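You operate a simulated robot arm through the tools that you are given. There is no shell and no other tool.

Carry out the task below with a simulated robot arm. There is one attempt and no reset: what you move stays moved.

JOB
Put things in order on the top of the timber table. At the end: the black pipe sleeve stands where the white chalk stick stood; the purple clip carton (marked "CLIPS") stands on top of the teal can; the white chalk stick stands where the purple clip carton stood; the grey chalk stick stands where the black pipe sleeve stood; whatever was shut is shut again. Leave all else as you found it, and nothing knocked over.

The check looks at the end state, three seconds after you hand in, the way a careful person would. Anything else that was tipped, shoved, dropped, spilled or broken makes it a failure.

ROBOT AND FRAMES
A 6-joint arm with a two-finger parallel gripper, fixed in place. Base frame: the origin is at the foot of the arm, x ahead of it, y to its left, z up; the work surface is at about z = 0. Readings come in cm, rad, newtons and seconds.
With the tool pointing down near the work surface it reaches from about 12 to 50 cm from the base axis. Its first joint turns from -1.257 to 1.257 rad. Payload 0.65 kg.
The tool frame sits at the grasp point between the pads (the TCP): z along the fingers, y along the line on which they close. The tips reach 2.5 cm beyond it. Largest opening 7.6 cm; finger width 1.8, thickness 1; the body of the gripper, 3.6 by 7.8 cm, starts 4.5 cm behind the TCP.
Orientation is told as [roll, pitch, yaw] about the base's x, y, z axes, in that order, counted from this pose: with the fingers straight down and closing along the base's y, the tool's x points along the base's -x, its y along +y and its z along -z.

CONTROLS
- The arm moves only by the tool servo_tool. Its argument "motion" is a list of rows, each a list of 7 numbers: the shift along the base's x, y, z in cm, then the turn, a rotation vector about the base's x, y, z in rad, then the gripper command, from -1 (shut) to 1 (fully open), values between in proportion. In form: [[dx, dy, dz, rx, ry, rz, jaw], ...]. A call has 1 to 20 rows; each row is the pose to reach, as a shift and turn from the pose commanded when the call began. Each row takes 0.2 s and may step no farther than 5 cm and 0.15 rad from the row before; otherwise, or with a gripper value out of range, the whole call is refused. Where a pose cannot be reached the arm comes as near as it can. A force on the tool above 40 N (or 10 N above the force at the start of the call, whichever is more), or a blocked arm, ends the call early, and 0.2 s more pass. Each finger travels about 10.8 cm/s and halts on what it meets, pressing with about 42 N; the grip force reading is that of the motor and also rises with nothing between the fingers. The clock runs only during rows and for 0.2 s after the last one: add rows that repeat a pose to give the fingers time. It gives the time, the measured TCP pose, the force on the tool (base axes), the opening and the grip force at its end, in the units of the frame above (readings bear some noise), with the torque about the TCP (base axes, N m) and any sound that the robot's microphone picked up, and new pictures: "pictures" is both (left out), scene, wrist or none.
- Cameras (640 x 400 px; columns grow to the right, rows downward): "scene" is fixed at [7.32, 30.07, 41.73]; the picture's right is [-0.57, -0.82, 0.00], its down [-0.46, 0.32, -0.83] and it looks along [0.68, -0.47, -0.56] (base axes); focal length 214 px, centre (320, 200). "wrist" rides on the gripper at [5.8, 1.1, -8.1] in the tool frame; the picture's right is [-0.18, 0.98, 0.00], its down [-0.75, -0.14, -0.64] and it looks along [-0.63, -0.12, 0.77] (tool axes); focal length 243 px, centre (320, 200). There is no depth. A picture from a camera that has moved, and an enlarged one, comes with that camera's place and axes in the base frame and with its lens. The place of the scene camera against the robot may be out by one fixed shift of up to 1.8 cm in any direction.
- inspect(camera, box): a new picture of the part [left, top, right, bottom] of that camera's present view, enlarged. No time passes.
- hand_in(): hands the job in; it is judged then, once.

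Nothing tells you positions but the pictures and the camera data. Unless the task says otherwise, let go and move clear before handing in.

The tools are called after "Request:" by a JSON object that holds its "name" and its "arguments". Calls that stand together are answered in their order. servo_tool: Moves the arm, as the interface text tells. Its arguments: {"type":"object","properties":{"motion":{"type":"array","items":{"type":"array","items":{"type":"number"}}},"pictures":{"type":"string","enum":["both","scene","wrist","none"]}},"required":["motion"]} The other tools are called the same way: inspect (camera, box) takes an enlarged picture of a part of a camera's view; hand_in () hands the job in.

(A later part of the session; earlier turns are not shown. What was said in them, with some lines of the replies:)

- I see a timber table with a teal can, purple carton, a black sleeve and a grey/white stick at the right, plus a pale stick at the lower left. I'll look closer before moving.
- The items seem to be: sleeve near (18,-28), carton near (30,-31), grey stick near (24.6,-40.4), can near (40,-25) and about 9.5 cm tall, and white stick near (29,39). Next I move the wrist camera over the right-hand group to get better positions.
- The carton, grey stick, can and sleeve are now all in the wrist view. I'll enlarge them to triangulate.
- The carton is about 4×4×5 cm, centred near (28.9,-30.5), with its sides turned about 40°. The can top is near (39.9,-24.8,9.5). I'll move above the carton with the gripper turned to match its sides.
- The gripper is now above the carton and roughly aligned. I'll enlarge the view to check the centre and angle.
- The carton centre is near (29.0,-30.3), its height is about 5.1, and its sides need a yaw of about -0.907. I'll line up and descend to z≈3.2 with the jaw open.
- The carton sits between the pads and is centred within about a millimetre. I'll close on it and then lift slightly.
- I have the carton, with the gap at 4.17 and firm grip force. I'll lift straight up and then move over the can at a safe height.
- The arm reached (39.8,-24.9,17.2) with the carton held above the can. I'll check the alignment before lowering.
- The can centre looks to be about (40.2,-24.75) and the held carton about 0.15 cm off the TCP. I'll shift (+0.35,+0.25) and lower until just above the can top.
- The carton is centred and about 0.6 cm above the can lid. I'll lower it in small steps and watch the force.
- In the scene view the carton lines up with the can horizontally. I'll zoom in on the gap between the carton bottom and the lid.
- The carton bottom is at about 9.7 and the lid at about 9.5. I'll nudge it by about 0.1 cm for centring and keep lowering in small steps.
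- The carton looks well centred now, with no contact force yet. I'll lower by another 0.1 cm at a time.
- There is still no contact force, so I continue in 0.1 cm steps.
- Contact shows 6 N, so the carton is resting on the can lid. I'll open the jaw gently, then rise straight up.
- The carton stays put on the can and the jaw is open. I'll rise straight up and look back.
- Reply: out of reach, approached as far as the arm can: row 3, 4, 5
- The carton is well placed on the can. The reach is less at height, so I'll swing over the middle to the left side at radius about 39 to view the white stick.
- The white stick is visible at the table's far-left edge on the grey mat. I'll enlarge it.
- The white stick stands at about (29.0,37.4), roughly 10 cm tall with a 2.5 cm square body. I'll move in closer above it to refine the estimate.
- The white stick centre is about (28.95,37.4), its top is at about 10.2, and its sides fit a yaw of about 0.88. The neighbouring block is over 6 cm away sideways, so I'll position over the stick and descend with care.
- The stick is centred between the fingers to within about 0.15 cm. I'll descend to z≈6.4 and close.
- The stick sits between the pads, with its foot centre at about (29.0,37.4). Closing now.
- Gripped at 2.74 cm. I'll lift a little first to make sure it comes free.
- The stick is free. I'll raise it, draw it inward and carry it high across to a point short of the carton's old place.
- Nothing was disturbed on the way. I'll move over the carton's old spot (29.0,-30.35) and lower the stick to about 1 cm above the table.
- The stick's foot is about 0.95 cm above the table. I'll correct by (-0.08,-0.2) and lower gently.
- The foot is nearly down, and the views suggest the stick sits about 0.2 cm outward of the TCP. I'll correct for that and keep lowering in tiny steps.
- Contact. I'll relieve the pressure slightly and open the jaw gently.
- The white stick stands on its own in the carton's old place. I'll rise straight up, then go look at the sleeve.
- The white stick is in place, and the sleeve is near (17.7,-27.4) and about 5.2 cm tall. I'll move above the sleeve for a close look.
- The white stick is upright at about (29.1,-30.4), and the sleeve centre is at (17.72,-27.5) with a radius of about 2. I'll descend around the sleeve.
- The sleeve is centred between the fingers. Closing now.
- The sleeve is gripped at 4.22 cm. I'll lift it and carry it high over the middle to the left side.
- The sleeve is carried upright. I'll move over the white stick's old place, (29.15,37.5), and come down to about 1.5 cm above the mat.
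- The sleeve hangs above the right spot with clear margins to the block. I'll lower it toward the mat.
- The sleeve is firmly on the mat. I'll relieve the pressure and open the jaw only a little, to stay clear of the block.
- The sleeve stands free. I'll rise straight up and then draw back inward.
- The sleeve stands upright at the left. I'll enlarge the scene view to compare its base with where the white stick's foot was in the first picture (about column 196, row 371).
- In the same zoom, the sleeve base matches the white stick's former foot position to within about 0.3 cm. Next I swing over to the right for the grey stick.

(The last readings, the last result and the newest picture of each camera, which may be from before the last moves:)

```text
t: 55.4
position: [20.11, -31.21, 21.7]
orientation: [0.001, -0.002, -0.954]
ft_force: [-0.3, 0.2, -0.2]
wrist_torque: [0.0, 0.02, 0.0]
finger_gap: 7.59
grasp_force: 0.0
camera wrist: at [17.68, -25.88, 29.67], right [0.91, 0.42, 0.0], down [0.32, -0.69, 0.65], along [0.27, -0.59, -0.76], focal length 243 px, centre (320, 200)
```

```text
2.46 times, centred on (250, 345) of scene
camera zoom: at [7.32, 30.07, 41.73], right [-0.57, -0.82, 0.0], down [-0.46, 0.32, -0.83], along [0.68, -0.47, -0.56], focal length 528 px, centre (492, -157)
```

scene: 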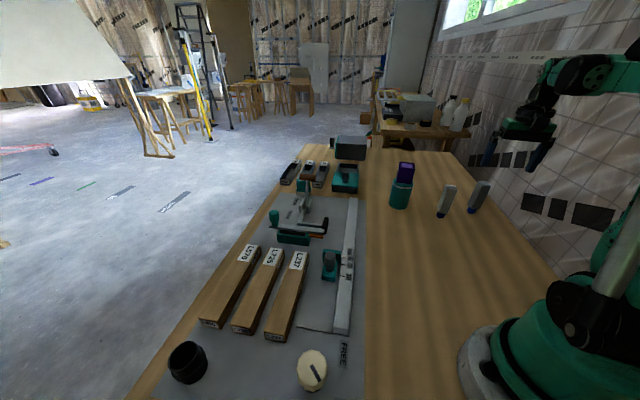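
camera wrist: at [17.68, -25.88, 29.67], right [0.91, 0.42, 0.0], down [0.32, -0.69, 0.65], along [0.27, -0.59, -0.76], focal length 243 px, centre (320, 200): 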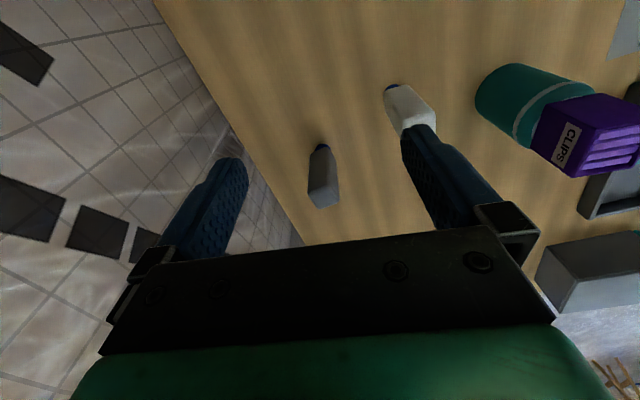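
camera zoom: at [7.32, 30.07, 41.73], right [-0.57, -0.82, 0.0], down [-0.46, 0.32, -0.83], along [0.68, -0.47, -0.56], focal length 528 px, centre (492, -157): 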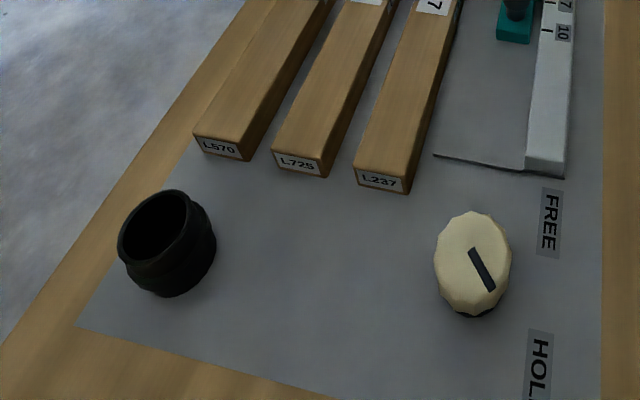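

In the scene zoom the white stick's foot matches the carton's old base centre. The grey stick is near (24.7,-40.4) with its sides at about 45°, so I'll move closer above it.

Request:
{"name": "servo_tool", "arguments": {"motion": [[1.4, -2.8, -1, 0, 0, 0.07, 1], [2.8, -5.6, -3, 0, 0, 0.14, 1], [4.2, -8.3, -5.5, 0, 0, 0.15, 1], [4.2, -8.3, -7, 0, 0, 0.15, 1], [4.2, -8.3, -7, 0, 0, 0.15, 1]], "pictures": "both"}}

Request:
{"name": "inspect", "arguments": {"camera": "wrist", "box": [220, 40, 440, 220]}}

```text
t: 56.6
position: [24.27, -39.52, 14.69]
orientation: [-0.001, -0.003, -0.802]
ft_force: [0.3, 0.2, 0.8]
wrist_torque: [-0.02, -0.01, 0.04]
finger_gap: 7.57
grasp_force: 0.1
camera wrist: at [21.06, -34.61, 22.76], right [0.83, 0.55, 0.0], down [0.42, -0.64, 0.65], along [0.36, -0.54, -0.76], focal length 243 px, centre (320, 200)
```

scene: 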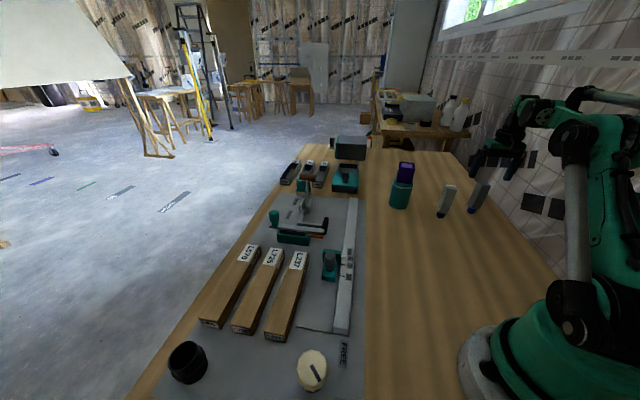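
wrist: 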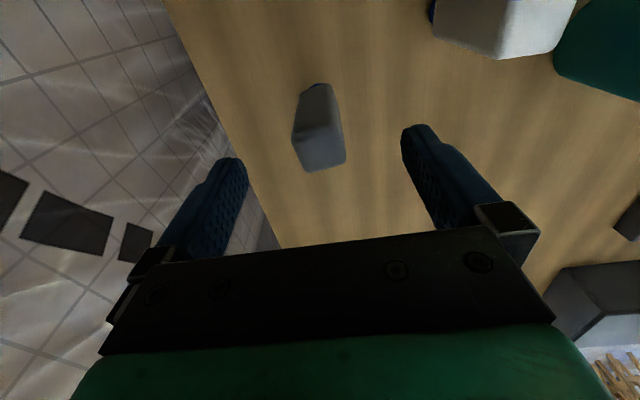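

```text
2.22 times, centred on (330, 130) of wrist
camera zoom: at [21.06, -34.61, 22.76], right [0.83, 0.55, 0.0], down [0.42, -0.64, 0.65], along [0.36, -0.54, -0.76], focal length 539 px, centre (298, 356)
```

zoom: 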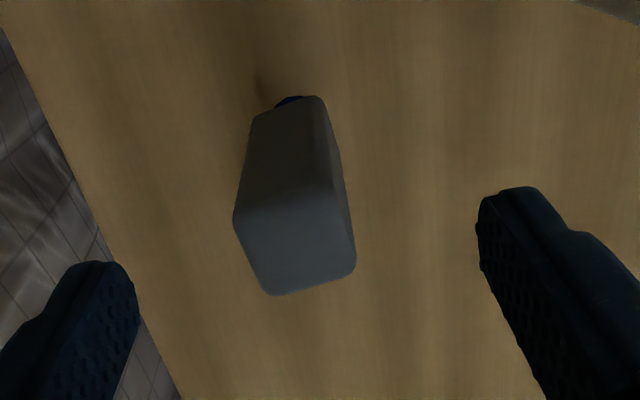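

The grey stick centre is about (24.7,-40.5), and its sides fit a yaw of about -0.66. I'll align over it and check once more before descending.

Request:
{"name": "servo_tool", "arguments": {"motion": [[0.2, -0.5, -0.5, 0, 0, 0.07, 0.8], [0.4, -0.95, -1.3, 0, 0, 0.139, 0.7], [0.4, -0.95, -1.3, 0, 0, 0.139, 0.7]], "pictures": "wrist"}}

Request:
{"name": "inspect", "arguments": {"camera": "wrist", "box": [220, 40, 440, 220]}}

```text
t: 57.4
position: [24.77, -40.5, 13.47]
orientation: [0.0, -0.003, -0.663]
ft_force: [0.4, 0.4, -0.1]
wrist_torque: [-0.01, 0.0, 0.01]
finger_gap: 6.46
grasp_force: 0.0
camera wrist: at [20.8, -36.02, 21.44], right [0.75, 0.66, 0.0], down [0.51, -0.57, 0.65], along [0.43, -0.48, -0.76], focal length 243 px, centre (320, 200)
```

wrist: 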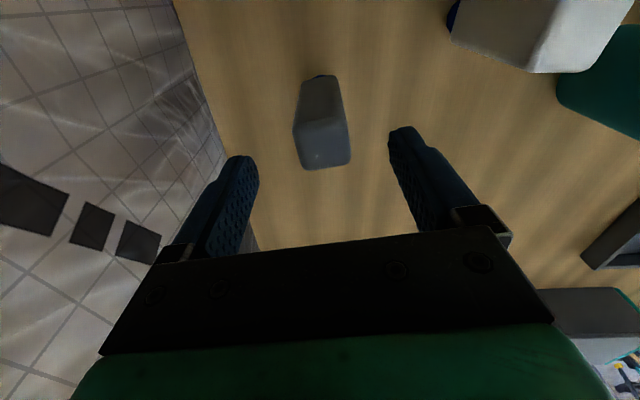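

```text
2.22 times, centred on (330, 130) of wrist
camera zoom: at [20.8, -36.02, 21.44], right [0.75, 0.66, 0.0], down [0.51, -0.57, 0.65], along [0.43, -0.48, -0.76], focal length 539 px, centre (298, 356)
```

zoom: 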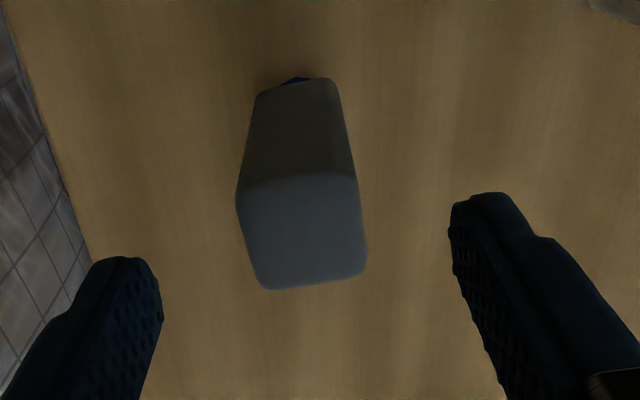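

Alignment is good, with about a 0.13 cm correction. I'll descend to z≈6.4 around the grey stick.

Request:
{"name": "servo_tool", "arguments": {"motion": [[0.15, 0, -1.5, 0, 0, 0.01, 0.7], [0.15, 0, -3, 0, 0, 0.01, 0.7], [0.15, 0, -4.5, 0, 0, 0.01, 0.7], [0.15, 0, -6, 0, 0, 0.01, 0.7], [0.15, 0, -7, 0, 0, 0.01, 0.7], [0.15, 0, -7, 0, 0, 0.01, 0.7]], "pictures": "both"}}

Request:
{"name": "inspect", "arguments": {"camera": "wrist", "box": [220, 50, 440, 250]}}

```text
t: 58.8
position: [24.87, -40.44, 6.34]
orientation: [0.0, -0.003, -0.652]
ft_force: [-0.7, -1.2, 0.3]
wrist_torque: [0.01, 0.0, -0.02]
finger_gap: 6.47
grasp_force: 0.2
camera wrist: at [20.9, -35.99, 14.4], right [0.74, 0.67, 0.0], down [0.51, -0.57, 0.65], along [0.43, -0.48, -0.76], focal length 243 px, centre (320, 200)
```

scene: 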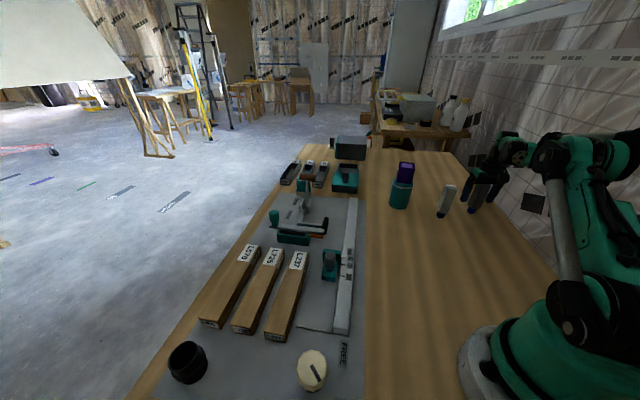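
wrist: 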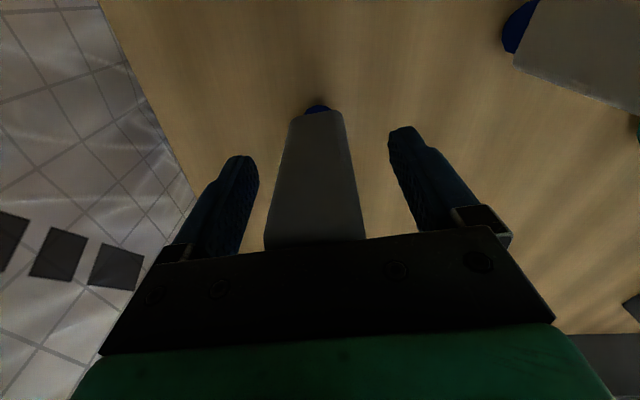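

```text
2.00 times, centred on (330, 150) of wrist
camera zoom: at [20.9, -35.99, 14.4], right [0.74, 0.67, 0.0], down [0.51, -0.57, 0.65], along [0.43, -0.48, -0.76], focal length 485 px, centre (300, 300)
```

zoom: 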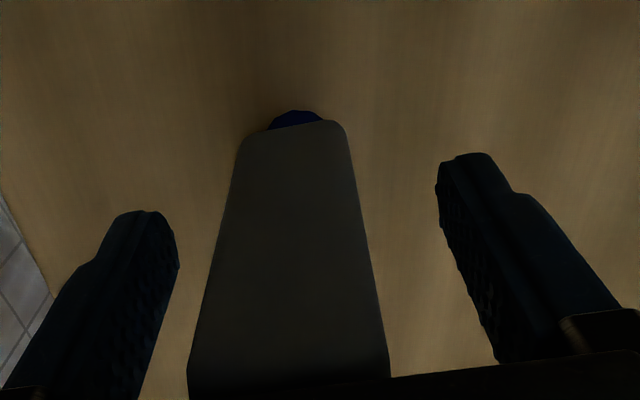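

The picture matches the earlier good grasp on the white stick. Closing now.

Request:
{"name": "servo_tool", "arguments": {"motion": [[0, 0, 0, 0, 0, 0, 0.3], [0, 0, 0, 0, 0, 0, -0.1], [0, 0, 0, 0, 0, 0, -0.5], [0, 0, 0, 0, 0, 0, -0.7], [0, 0, 0, 0, 0, 0, -0.7]], "pictures": "wrist"}}

Request:
{"name": "inspect", "arguments": {"camera": "wrist", "box": [220, 50, 440, 250]}}

```text
t: 60.0
position: [24.71, -40.34, 6.46]
orientation: [0.0, -0.003, -0.653]
ft_force: [-0.3, -0.2, 0.1]
wrist_torque: [0.0, 0.02, -0.01]
finger_gap: 2.76
grasp_force: 42.3
camera wrist: at [20.9, -35.99, 14.41], right [0.74, 0.67, 0.0], down [0.51, -0.57, 0.65], along [0.43, -0.48, -0.76], focal length 243 px, centre (320, 200)
```

wrist: 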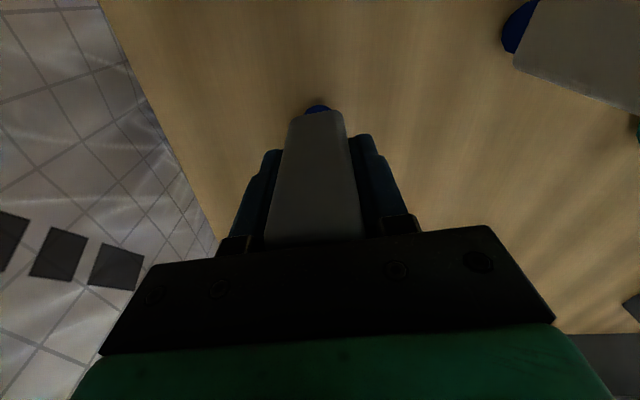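

```text
2.00 times, centred on (330, 150) of wrist
camera zoom: at [20.9, -35.99, 14.41], right [0.74, 0.67, 0.0], down [0.51, -0.57, 0.65], along [0.43, -0.48, -0.76], focal length 485 px, centre (300, 300)
```

zoom: 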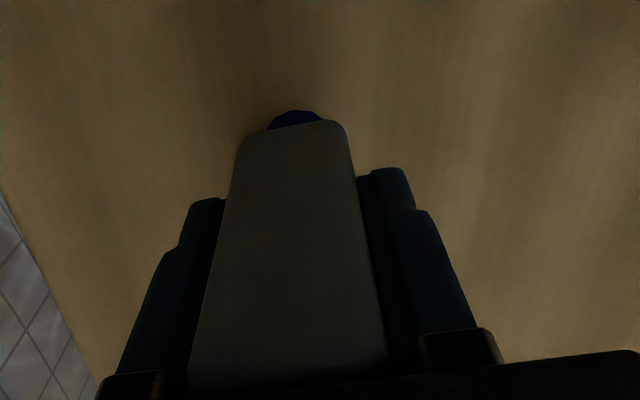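

The grey stick is gripped at 2.76 cm. I'll lift it, carry it to the sleeve's old spot (17.7,-27.5), and stop about 1 cm above the table.

Request:
{"name": "servo_tool", "arguments": {"motion": [[0, 0, 0.8, 0, 0, 0, -0.7], [0, 0, 3.5, 0, 0, 0, -0.7], [0, 0, 7, 0, 0, 0, -0.7], [-1.2, 2.2, 9, 0, 0, 0, -0.7], [-3.3, 6, 9, 0, 0, 0, -0.7], [-5.4, 9.8, 9, 0, 0, 0, -0.7], [-7.2, 12.9, 8, 0, 0, 0, -0.7], [-7.2, 12.9, 5, 0, 0, 0, -0.7], [-7.2, 12.9, 2.5, 0, 0, 0, -0.7], [-7.2, 12.9, 1, 0, 0, 0, -0.7], [-7.2, 12.9, 1, 0, 0, 0, -0.7]], "pictures": "both"}}

Request:
{"name": "inspect", "arguments": {"camera": "scene", "box": [360, 150, 520, 270]}}

Request:
{"name": "inspect", "arguments": {"camera": "wrist", "box": [220, 50, 440, 250]}}

```text
t: 62.4
position: [17.54, -27.51, 7.36]
orientation: [-0.001, -0.003, -0.654]
ft_force: [1.0, -0.1, -1.0]
wrist_torque: [0.01, -0.01, 0.0]
finger_gap: 2.72
grasp_force: 41.8
camera wrist: at [13.69, -23.09, 15.35], right [0.74, 0.67, 0.0], down [0.51, -0.57, 0.65], along [0.43, -0.48, -0.76], focal length 243 px, centre (320, 200)
```

scene: 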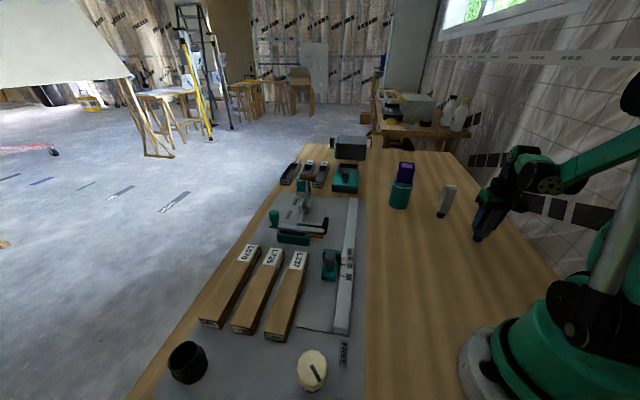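
wrist: 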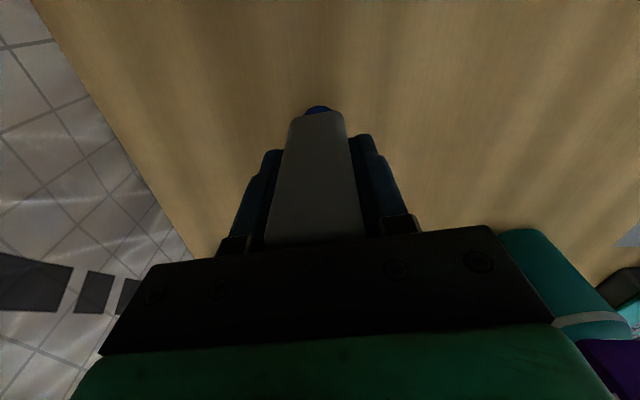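

```text
3.33 times, centred on (440, 210) of scene
camera zoom: at [7.32, 30.07, 41.73], right [-0.57, -0.82, 0.0], down [-0.46, 0.32, -0.83], along [0.68, -0.47, -0.56], focal length 715 px, centre (-80, 167)
```

zoom: 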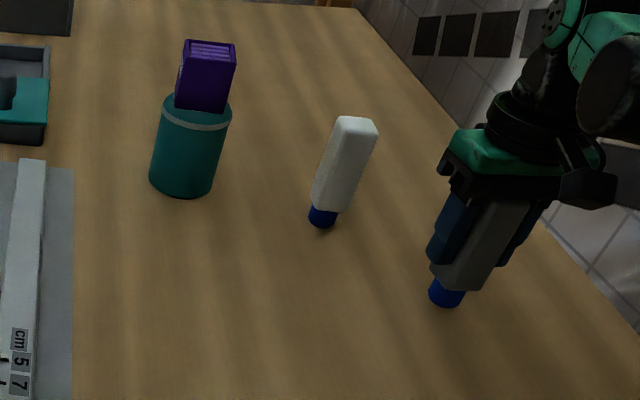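

```text
2.00 times, centred on (330, 150) of wrist
camera zoom: at [13.69, -23.09, 15.35], right [0.74, 0.67, 0.0], down [0.51, -0.57, 0.65], along [0.43, -0.48, -0.76], focal length 485 px, centre (300, 300)
```

zoom: 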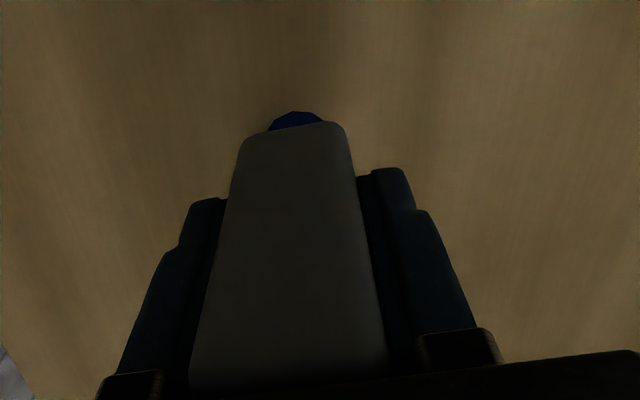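

The grey stick is about 0.9 cm above the table, right over the sleeve's old centre. Lowering in small steps.

Request:
{"name": "servo_tool", "arguments": {"motion": [[0.03, 0.05, -0.3, 0, 0, 0, -0.7], [0.03, 0.05, -0.6, 0, 0, 0, -0.7], [0.03, 0.05, -0.85, 0, 0, 0, -0.7], [0.03, 0.05, -0.85, 0, 0, 0, -0.7]], "pictures": "none"}}

```text
t: 63.4
position: [17.66, -27.5, 6.52]
orientation: [0.0, -0.004, -0.654]
ft_force: [-0.6, -0.6, -1.2]
wrist_torque: [-0.03, -0.01, 0.01]
finger_gap: 2.77
grasp_force: 42.1
```

Request:
{"name": "servo_tool", "arguments": {"motion": [[0, 0, -0.08, 0, 0, 0, -0.7], [0, 0, -0.08, 0, 0, 0, -0.7]], "pictures": "none"}}

```text
t: 64.0
position: [17.67, -27.44, 6.39]
orientation: [0.0, -0.005, -0.652]
ft_force: [0.6, -0.3, -1.1]
wrist_torque: [-0.02, 0.01, 0.0]
finger_gap: 2.76
grasp_force: 41.9
```

Request:
{"name": "servo_tool", "arguments": {"motion": [[0, 0, -0.06, 0, 0, 0, -0.7], [0, 0, -0.06, 0, 0, 0, -0.7]], "pictures": "none"}}

```text
t: 64.6
position: [17.65, -27.54, 6.44]
orientation: [0.001, -0.004, -0.652]
ft_force: [-1.4, -1.0, -0.8]
wrist_torque: [0.01, 0.01, 0.01]
finger_gap: 2.76
grasp_force: 42.3
```

Request:
{"name": "servo_tool", "arguments": {"motion": [[0, 0, -0.06, 0, 0, 0, -0.7], [0, 0, -0.06, 0, 0, 0, -0.7]], "pictures": "scene"}}

Request:
{"name": "inspect", "arguments": {"camera": "scene", "box": [460, 215, 500, 255]}}

```text
t: 65.2
position: [17.66, -27.37, 6.41]
orientation: [0.003, -0.003, -0.654]
ft_force: [0.3, 1.3, 9.0]
wrist_torque: [0.04, -0.05, 0.03]
finger_gap: 2.73
grasp_force: 42.1
```

scene: 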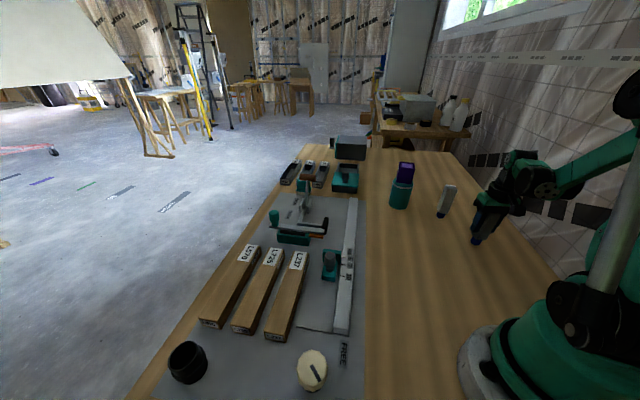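

```text
10.00 times, centred on (480, 235) of scene
camera zoom: at [7.32, 30.07, 41.72], right [-0.57, -0.82, 0.0], down [-0.46, 0.32, -0.83], along [0.68, -0.47, -0.56], focal length 2145 px, centre (-1280, -150)
```

zoom: 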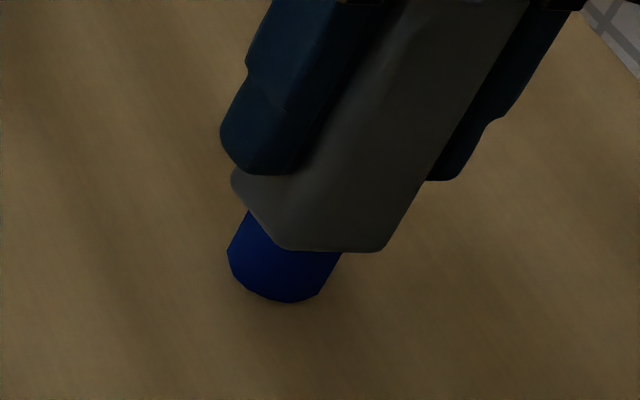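

The stick is on the table, with 9 N of contact. I'll relieve the pressure and open gently.

Request:
{"name": "servo_tool", "arguments": {"motion": [[0, 0, 0.05, 0, 0, 0, -0.7], [0, 0, 0.05, 0, 0, 0, -0.25], [0, 0, 0.05, 0, 0, 0, -0.15], [0, 0, 0.05, 0, 0, 0, 0.1], [0, 0, 0.05, 0, 0, 0, 0.4], [0, 0, 0.05, 0, 0, 0, 0.4]], "pictures": "both"}}

Request:
{"name": "inspect", "arguments": {"camera": "wrist", "box": [220, 50, 440, 250]}}

```text
t: 66.6
position: [17.72, -27.42, 6.43]
orientation: [-0.001, -0.004, -0.653]
ft_force: [0.6, -0.5, -0.1]
wrist_torque: [-0.01, 0.0, 0.02]
finger_gap: 5.31
grasp_force: 0.0
camera wrist: at [13.72, -23.03, 14.43], right [0.74, 0.67, 0.0], down [0.51, -0.57, 0.65], along [0.43, -0.48, -0.76], focal length 243 px, centre (320, 200)
```

scene: 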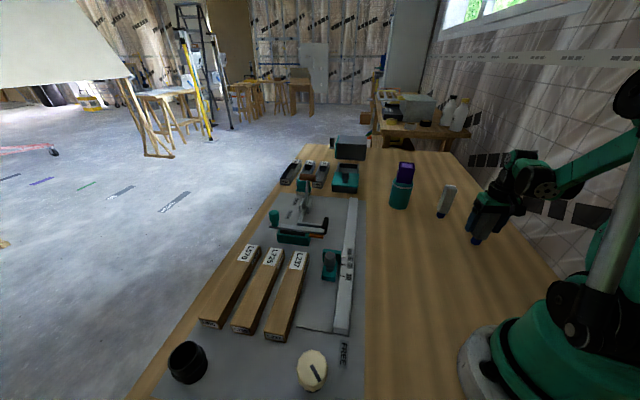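
wrist: 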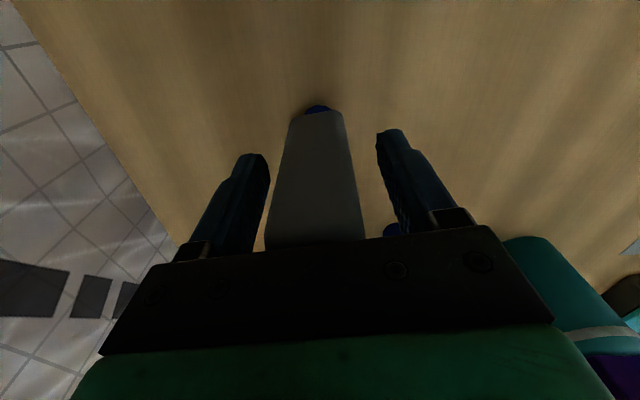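

```text
2.00 times, centred on (330, 150) of wrist
camera zoom: at [13.72, -23.03, 14.43], right [0.74, 0.67, 0.0], down [0.51, -0.57, 0.65], along [0.43, -0.48, -0.76], focal length 485 px, centre (300, 300)
```

zoom: 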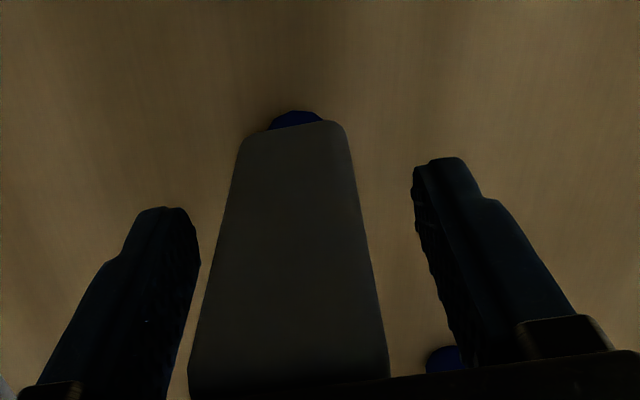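

The grey stick stands free. I'll rise straight up and move clear toward the starting pose, then check everything.

Request:
{"name": "servo_tool", "arguments": {"motion": [[0, 0, 1.5, 0, 0, 0, 0.4], [0, 0, 4, 0, 0, 0, 0.4], [0, 0, 8, 0, 0, 0, 0.4], [0, 0, 12, 0, 0, 0, 0.5], [0, 0, 16, 0, 0, 0, 0.7], [0, 2, 19, 0, 0, 0.1, 1], [-0.5, 5, 22, 0, 0, 0.2, 1], [-1.5, 8.5, 24.5, 0, 0, 0.33, 1], [-2.5, 11.7, 25.8, 0, 0, 0.46, 1], [-2.5, 11.7, 25.8, 0, 0, 0.59, 1], [-2.5, 11.7, 25.8, 0, 0, 0.653, 1], [-2.5, 11.7, 25.8, 0, 0, 0.653, 1]], "pictures": "both"}}

Request:
{"name": "inspect", "arguments": {"camera": "scene", "box": [360, 150, 520, 270]}}

Request:
{"name": "inspect", "arguments": {"camera": "scene", "box": [120, 290, 380, 400]}}

Request:
{"name": "inspect", "arguments": {"camera": "wrist", "box": [130, 50, 350, 250]}}

Request:
{"name": "inspect", "arguments": {"camera": "scene", "box": [220, 120, 400, 260]}}

```text
t: 69.2
position: [15.02, -15.68, 32.2]
orientation: [-0.002, -0.002, 0.001]
ft_force: [0.5, 0.5, -0.1]
wrist_torque: [0.02, -0.03, 0.0]
finger_gap: 7.62
grasp_force: 0.0
camera wrist: at [9.32, -14.67, 40.26], right [0.18, 0.98, 0.0], down [0.75, -0.14, 0.65], along [0.63, -0.12, -0.76], focal length 243 px, centre (320, 200)
```

scene: 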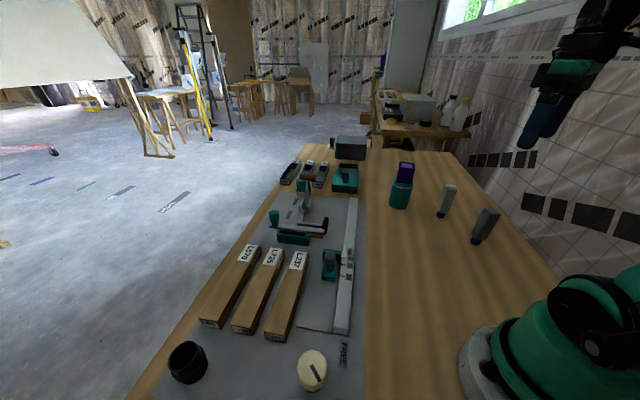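
wrist: 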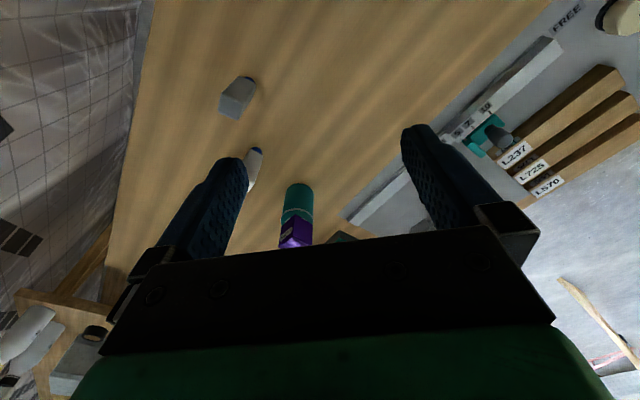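

```text
3.33 times, centred on (440, 210) of scene
camera zoom: at [7.32, 30.07, 41.73], right [-0.57, -0.82, 0.0], down [-0.46, 0.32, -0.83], along [0.68, -0.47, -0.56], focal length 715 px, centre (-80, 167)
```

zoom: 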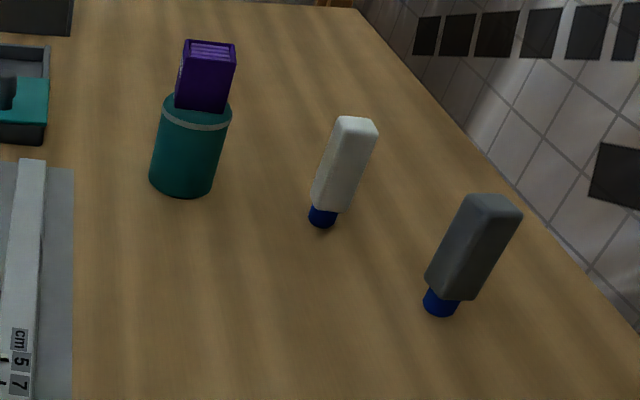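

```text
2.46 times, centred on (250, 345) of scene
camera zoom: at [7.32, 30.07, 41.73], right [-0.57, -0.82, 0.0], down [-0.46, 0.32, -0.83], along [0.68, -0.47, -0.56], focal length 528 px, centre (492, -157)
```

zoom: 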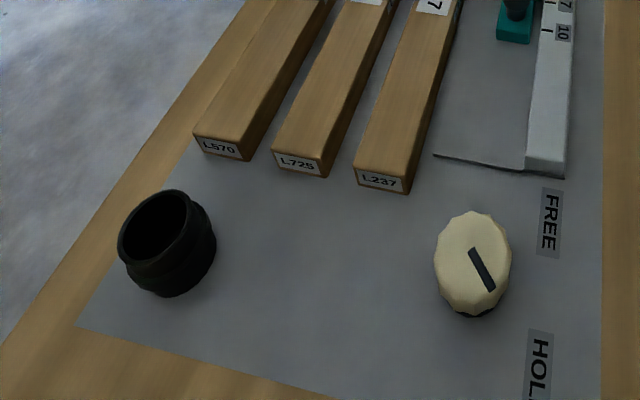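

```text
2.00 times, centred on (240, 150) of wrist
camera zoom: at [9.32, -14.67, 40.26], right [0.18, 0.98, 0.0], down [0.75, -0.14, 0.65], along [0.63, -0.12, -0.76], focal length 485 px, centre (480, 300)
```

zoom: 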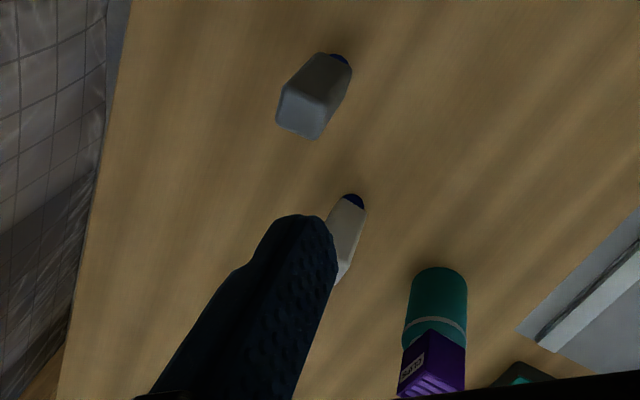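

```text
2.86 times, centred on (310, 190) of scene
camera zoom: at [7.32, 30.07, 41.73], right [-0.57, -0.82, 0.0], down [-0.46, 0.32, -0.83], along [0.68, -0.47, -0.56], focal length 613 px, centre (349, 229)
```

zoom: 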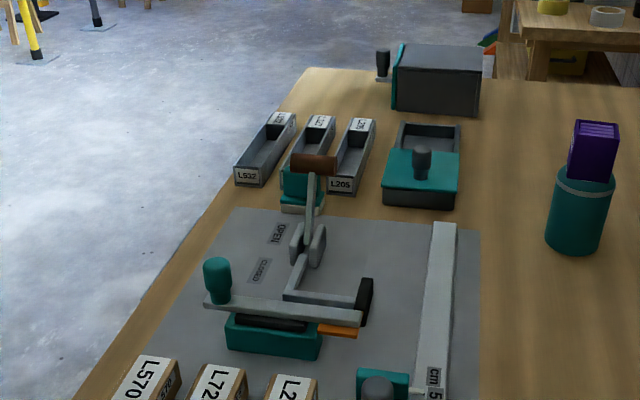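

Everything is where it should be:
- The carton stands on the can.
- The white stick stands in the carton's place.
- The grey stick stands in the sleeve's place.
- The sleeve stands in the white stick's place.

The fixtures look the same as in the first picture, nothing has tipped, and the arm is clear, so I'm handing in.

Request:
{"name": "hand_in", "arguments": {}}

```text
The job is handed in.
```

The table is rearranged as you asked, and I handed the job in with the arm clear and back near its starting pose. I haven't seen the result of the check.

- **Purple clip carton:** it stands centred on top of the teal can.
- **White chalk stick:** it stands where the carton was, within about 0.2 cm.
- **Black pipe sleeve:** it stands where the white chalk stick was, within about 0.3 cm.
- **Grey chalk stick:** it stands where the sleeve was, within about 0.3 cm.

These offsets are my estimates from comparing the before and after pictures. Nothing needed opening, so nothing had to be shut again. In the last pictures nothing was knocked over, and the can, blocks, knob, clamp and bins look the same as at the start.
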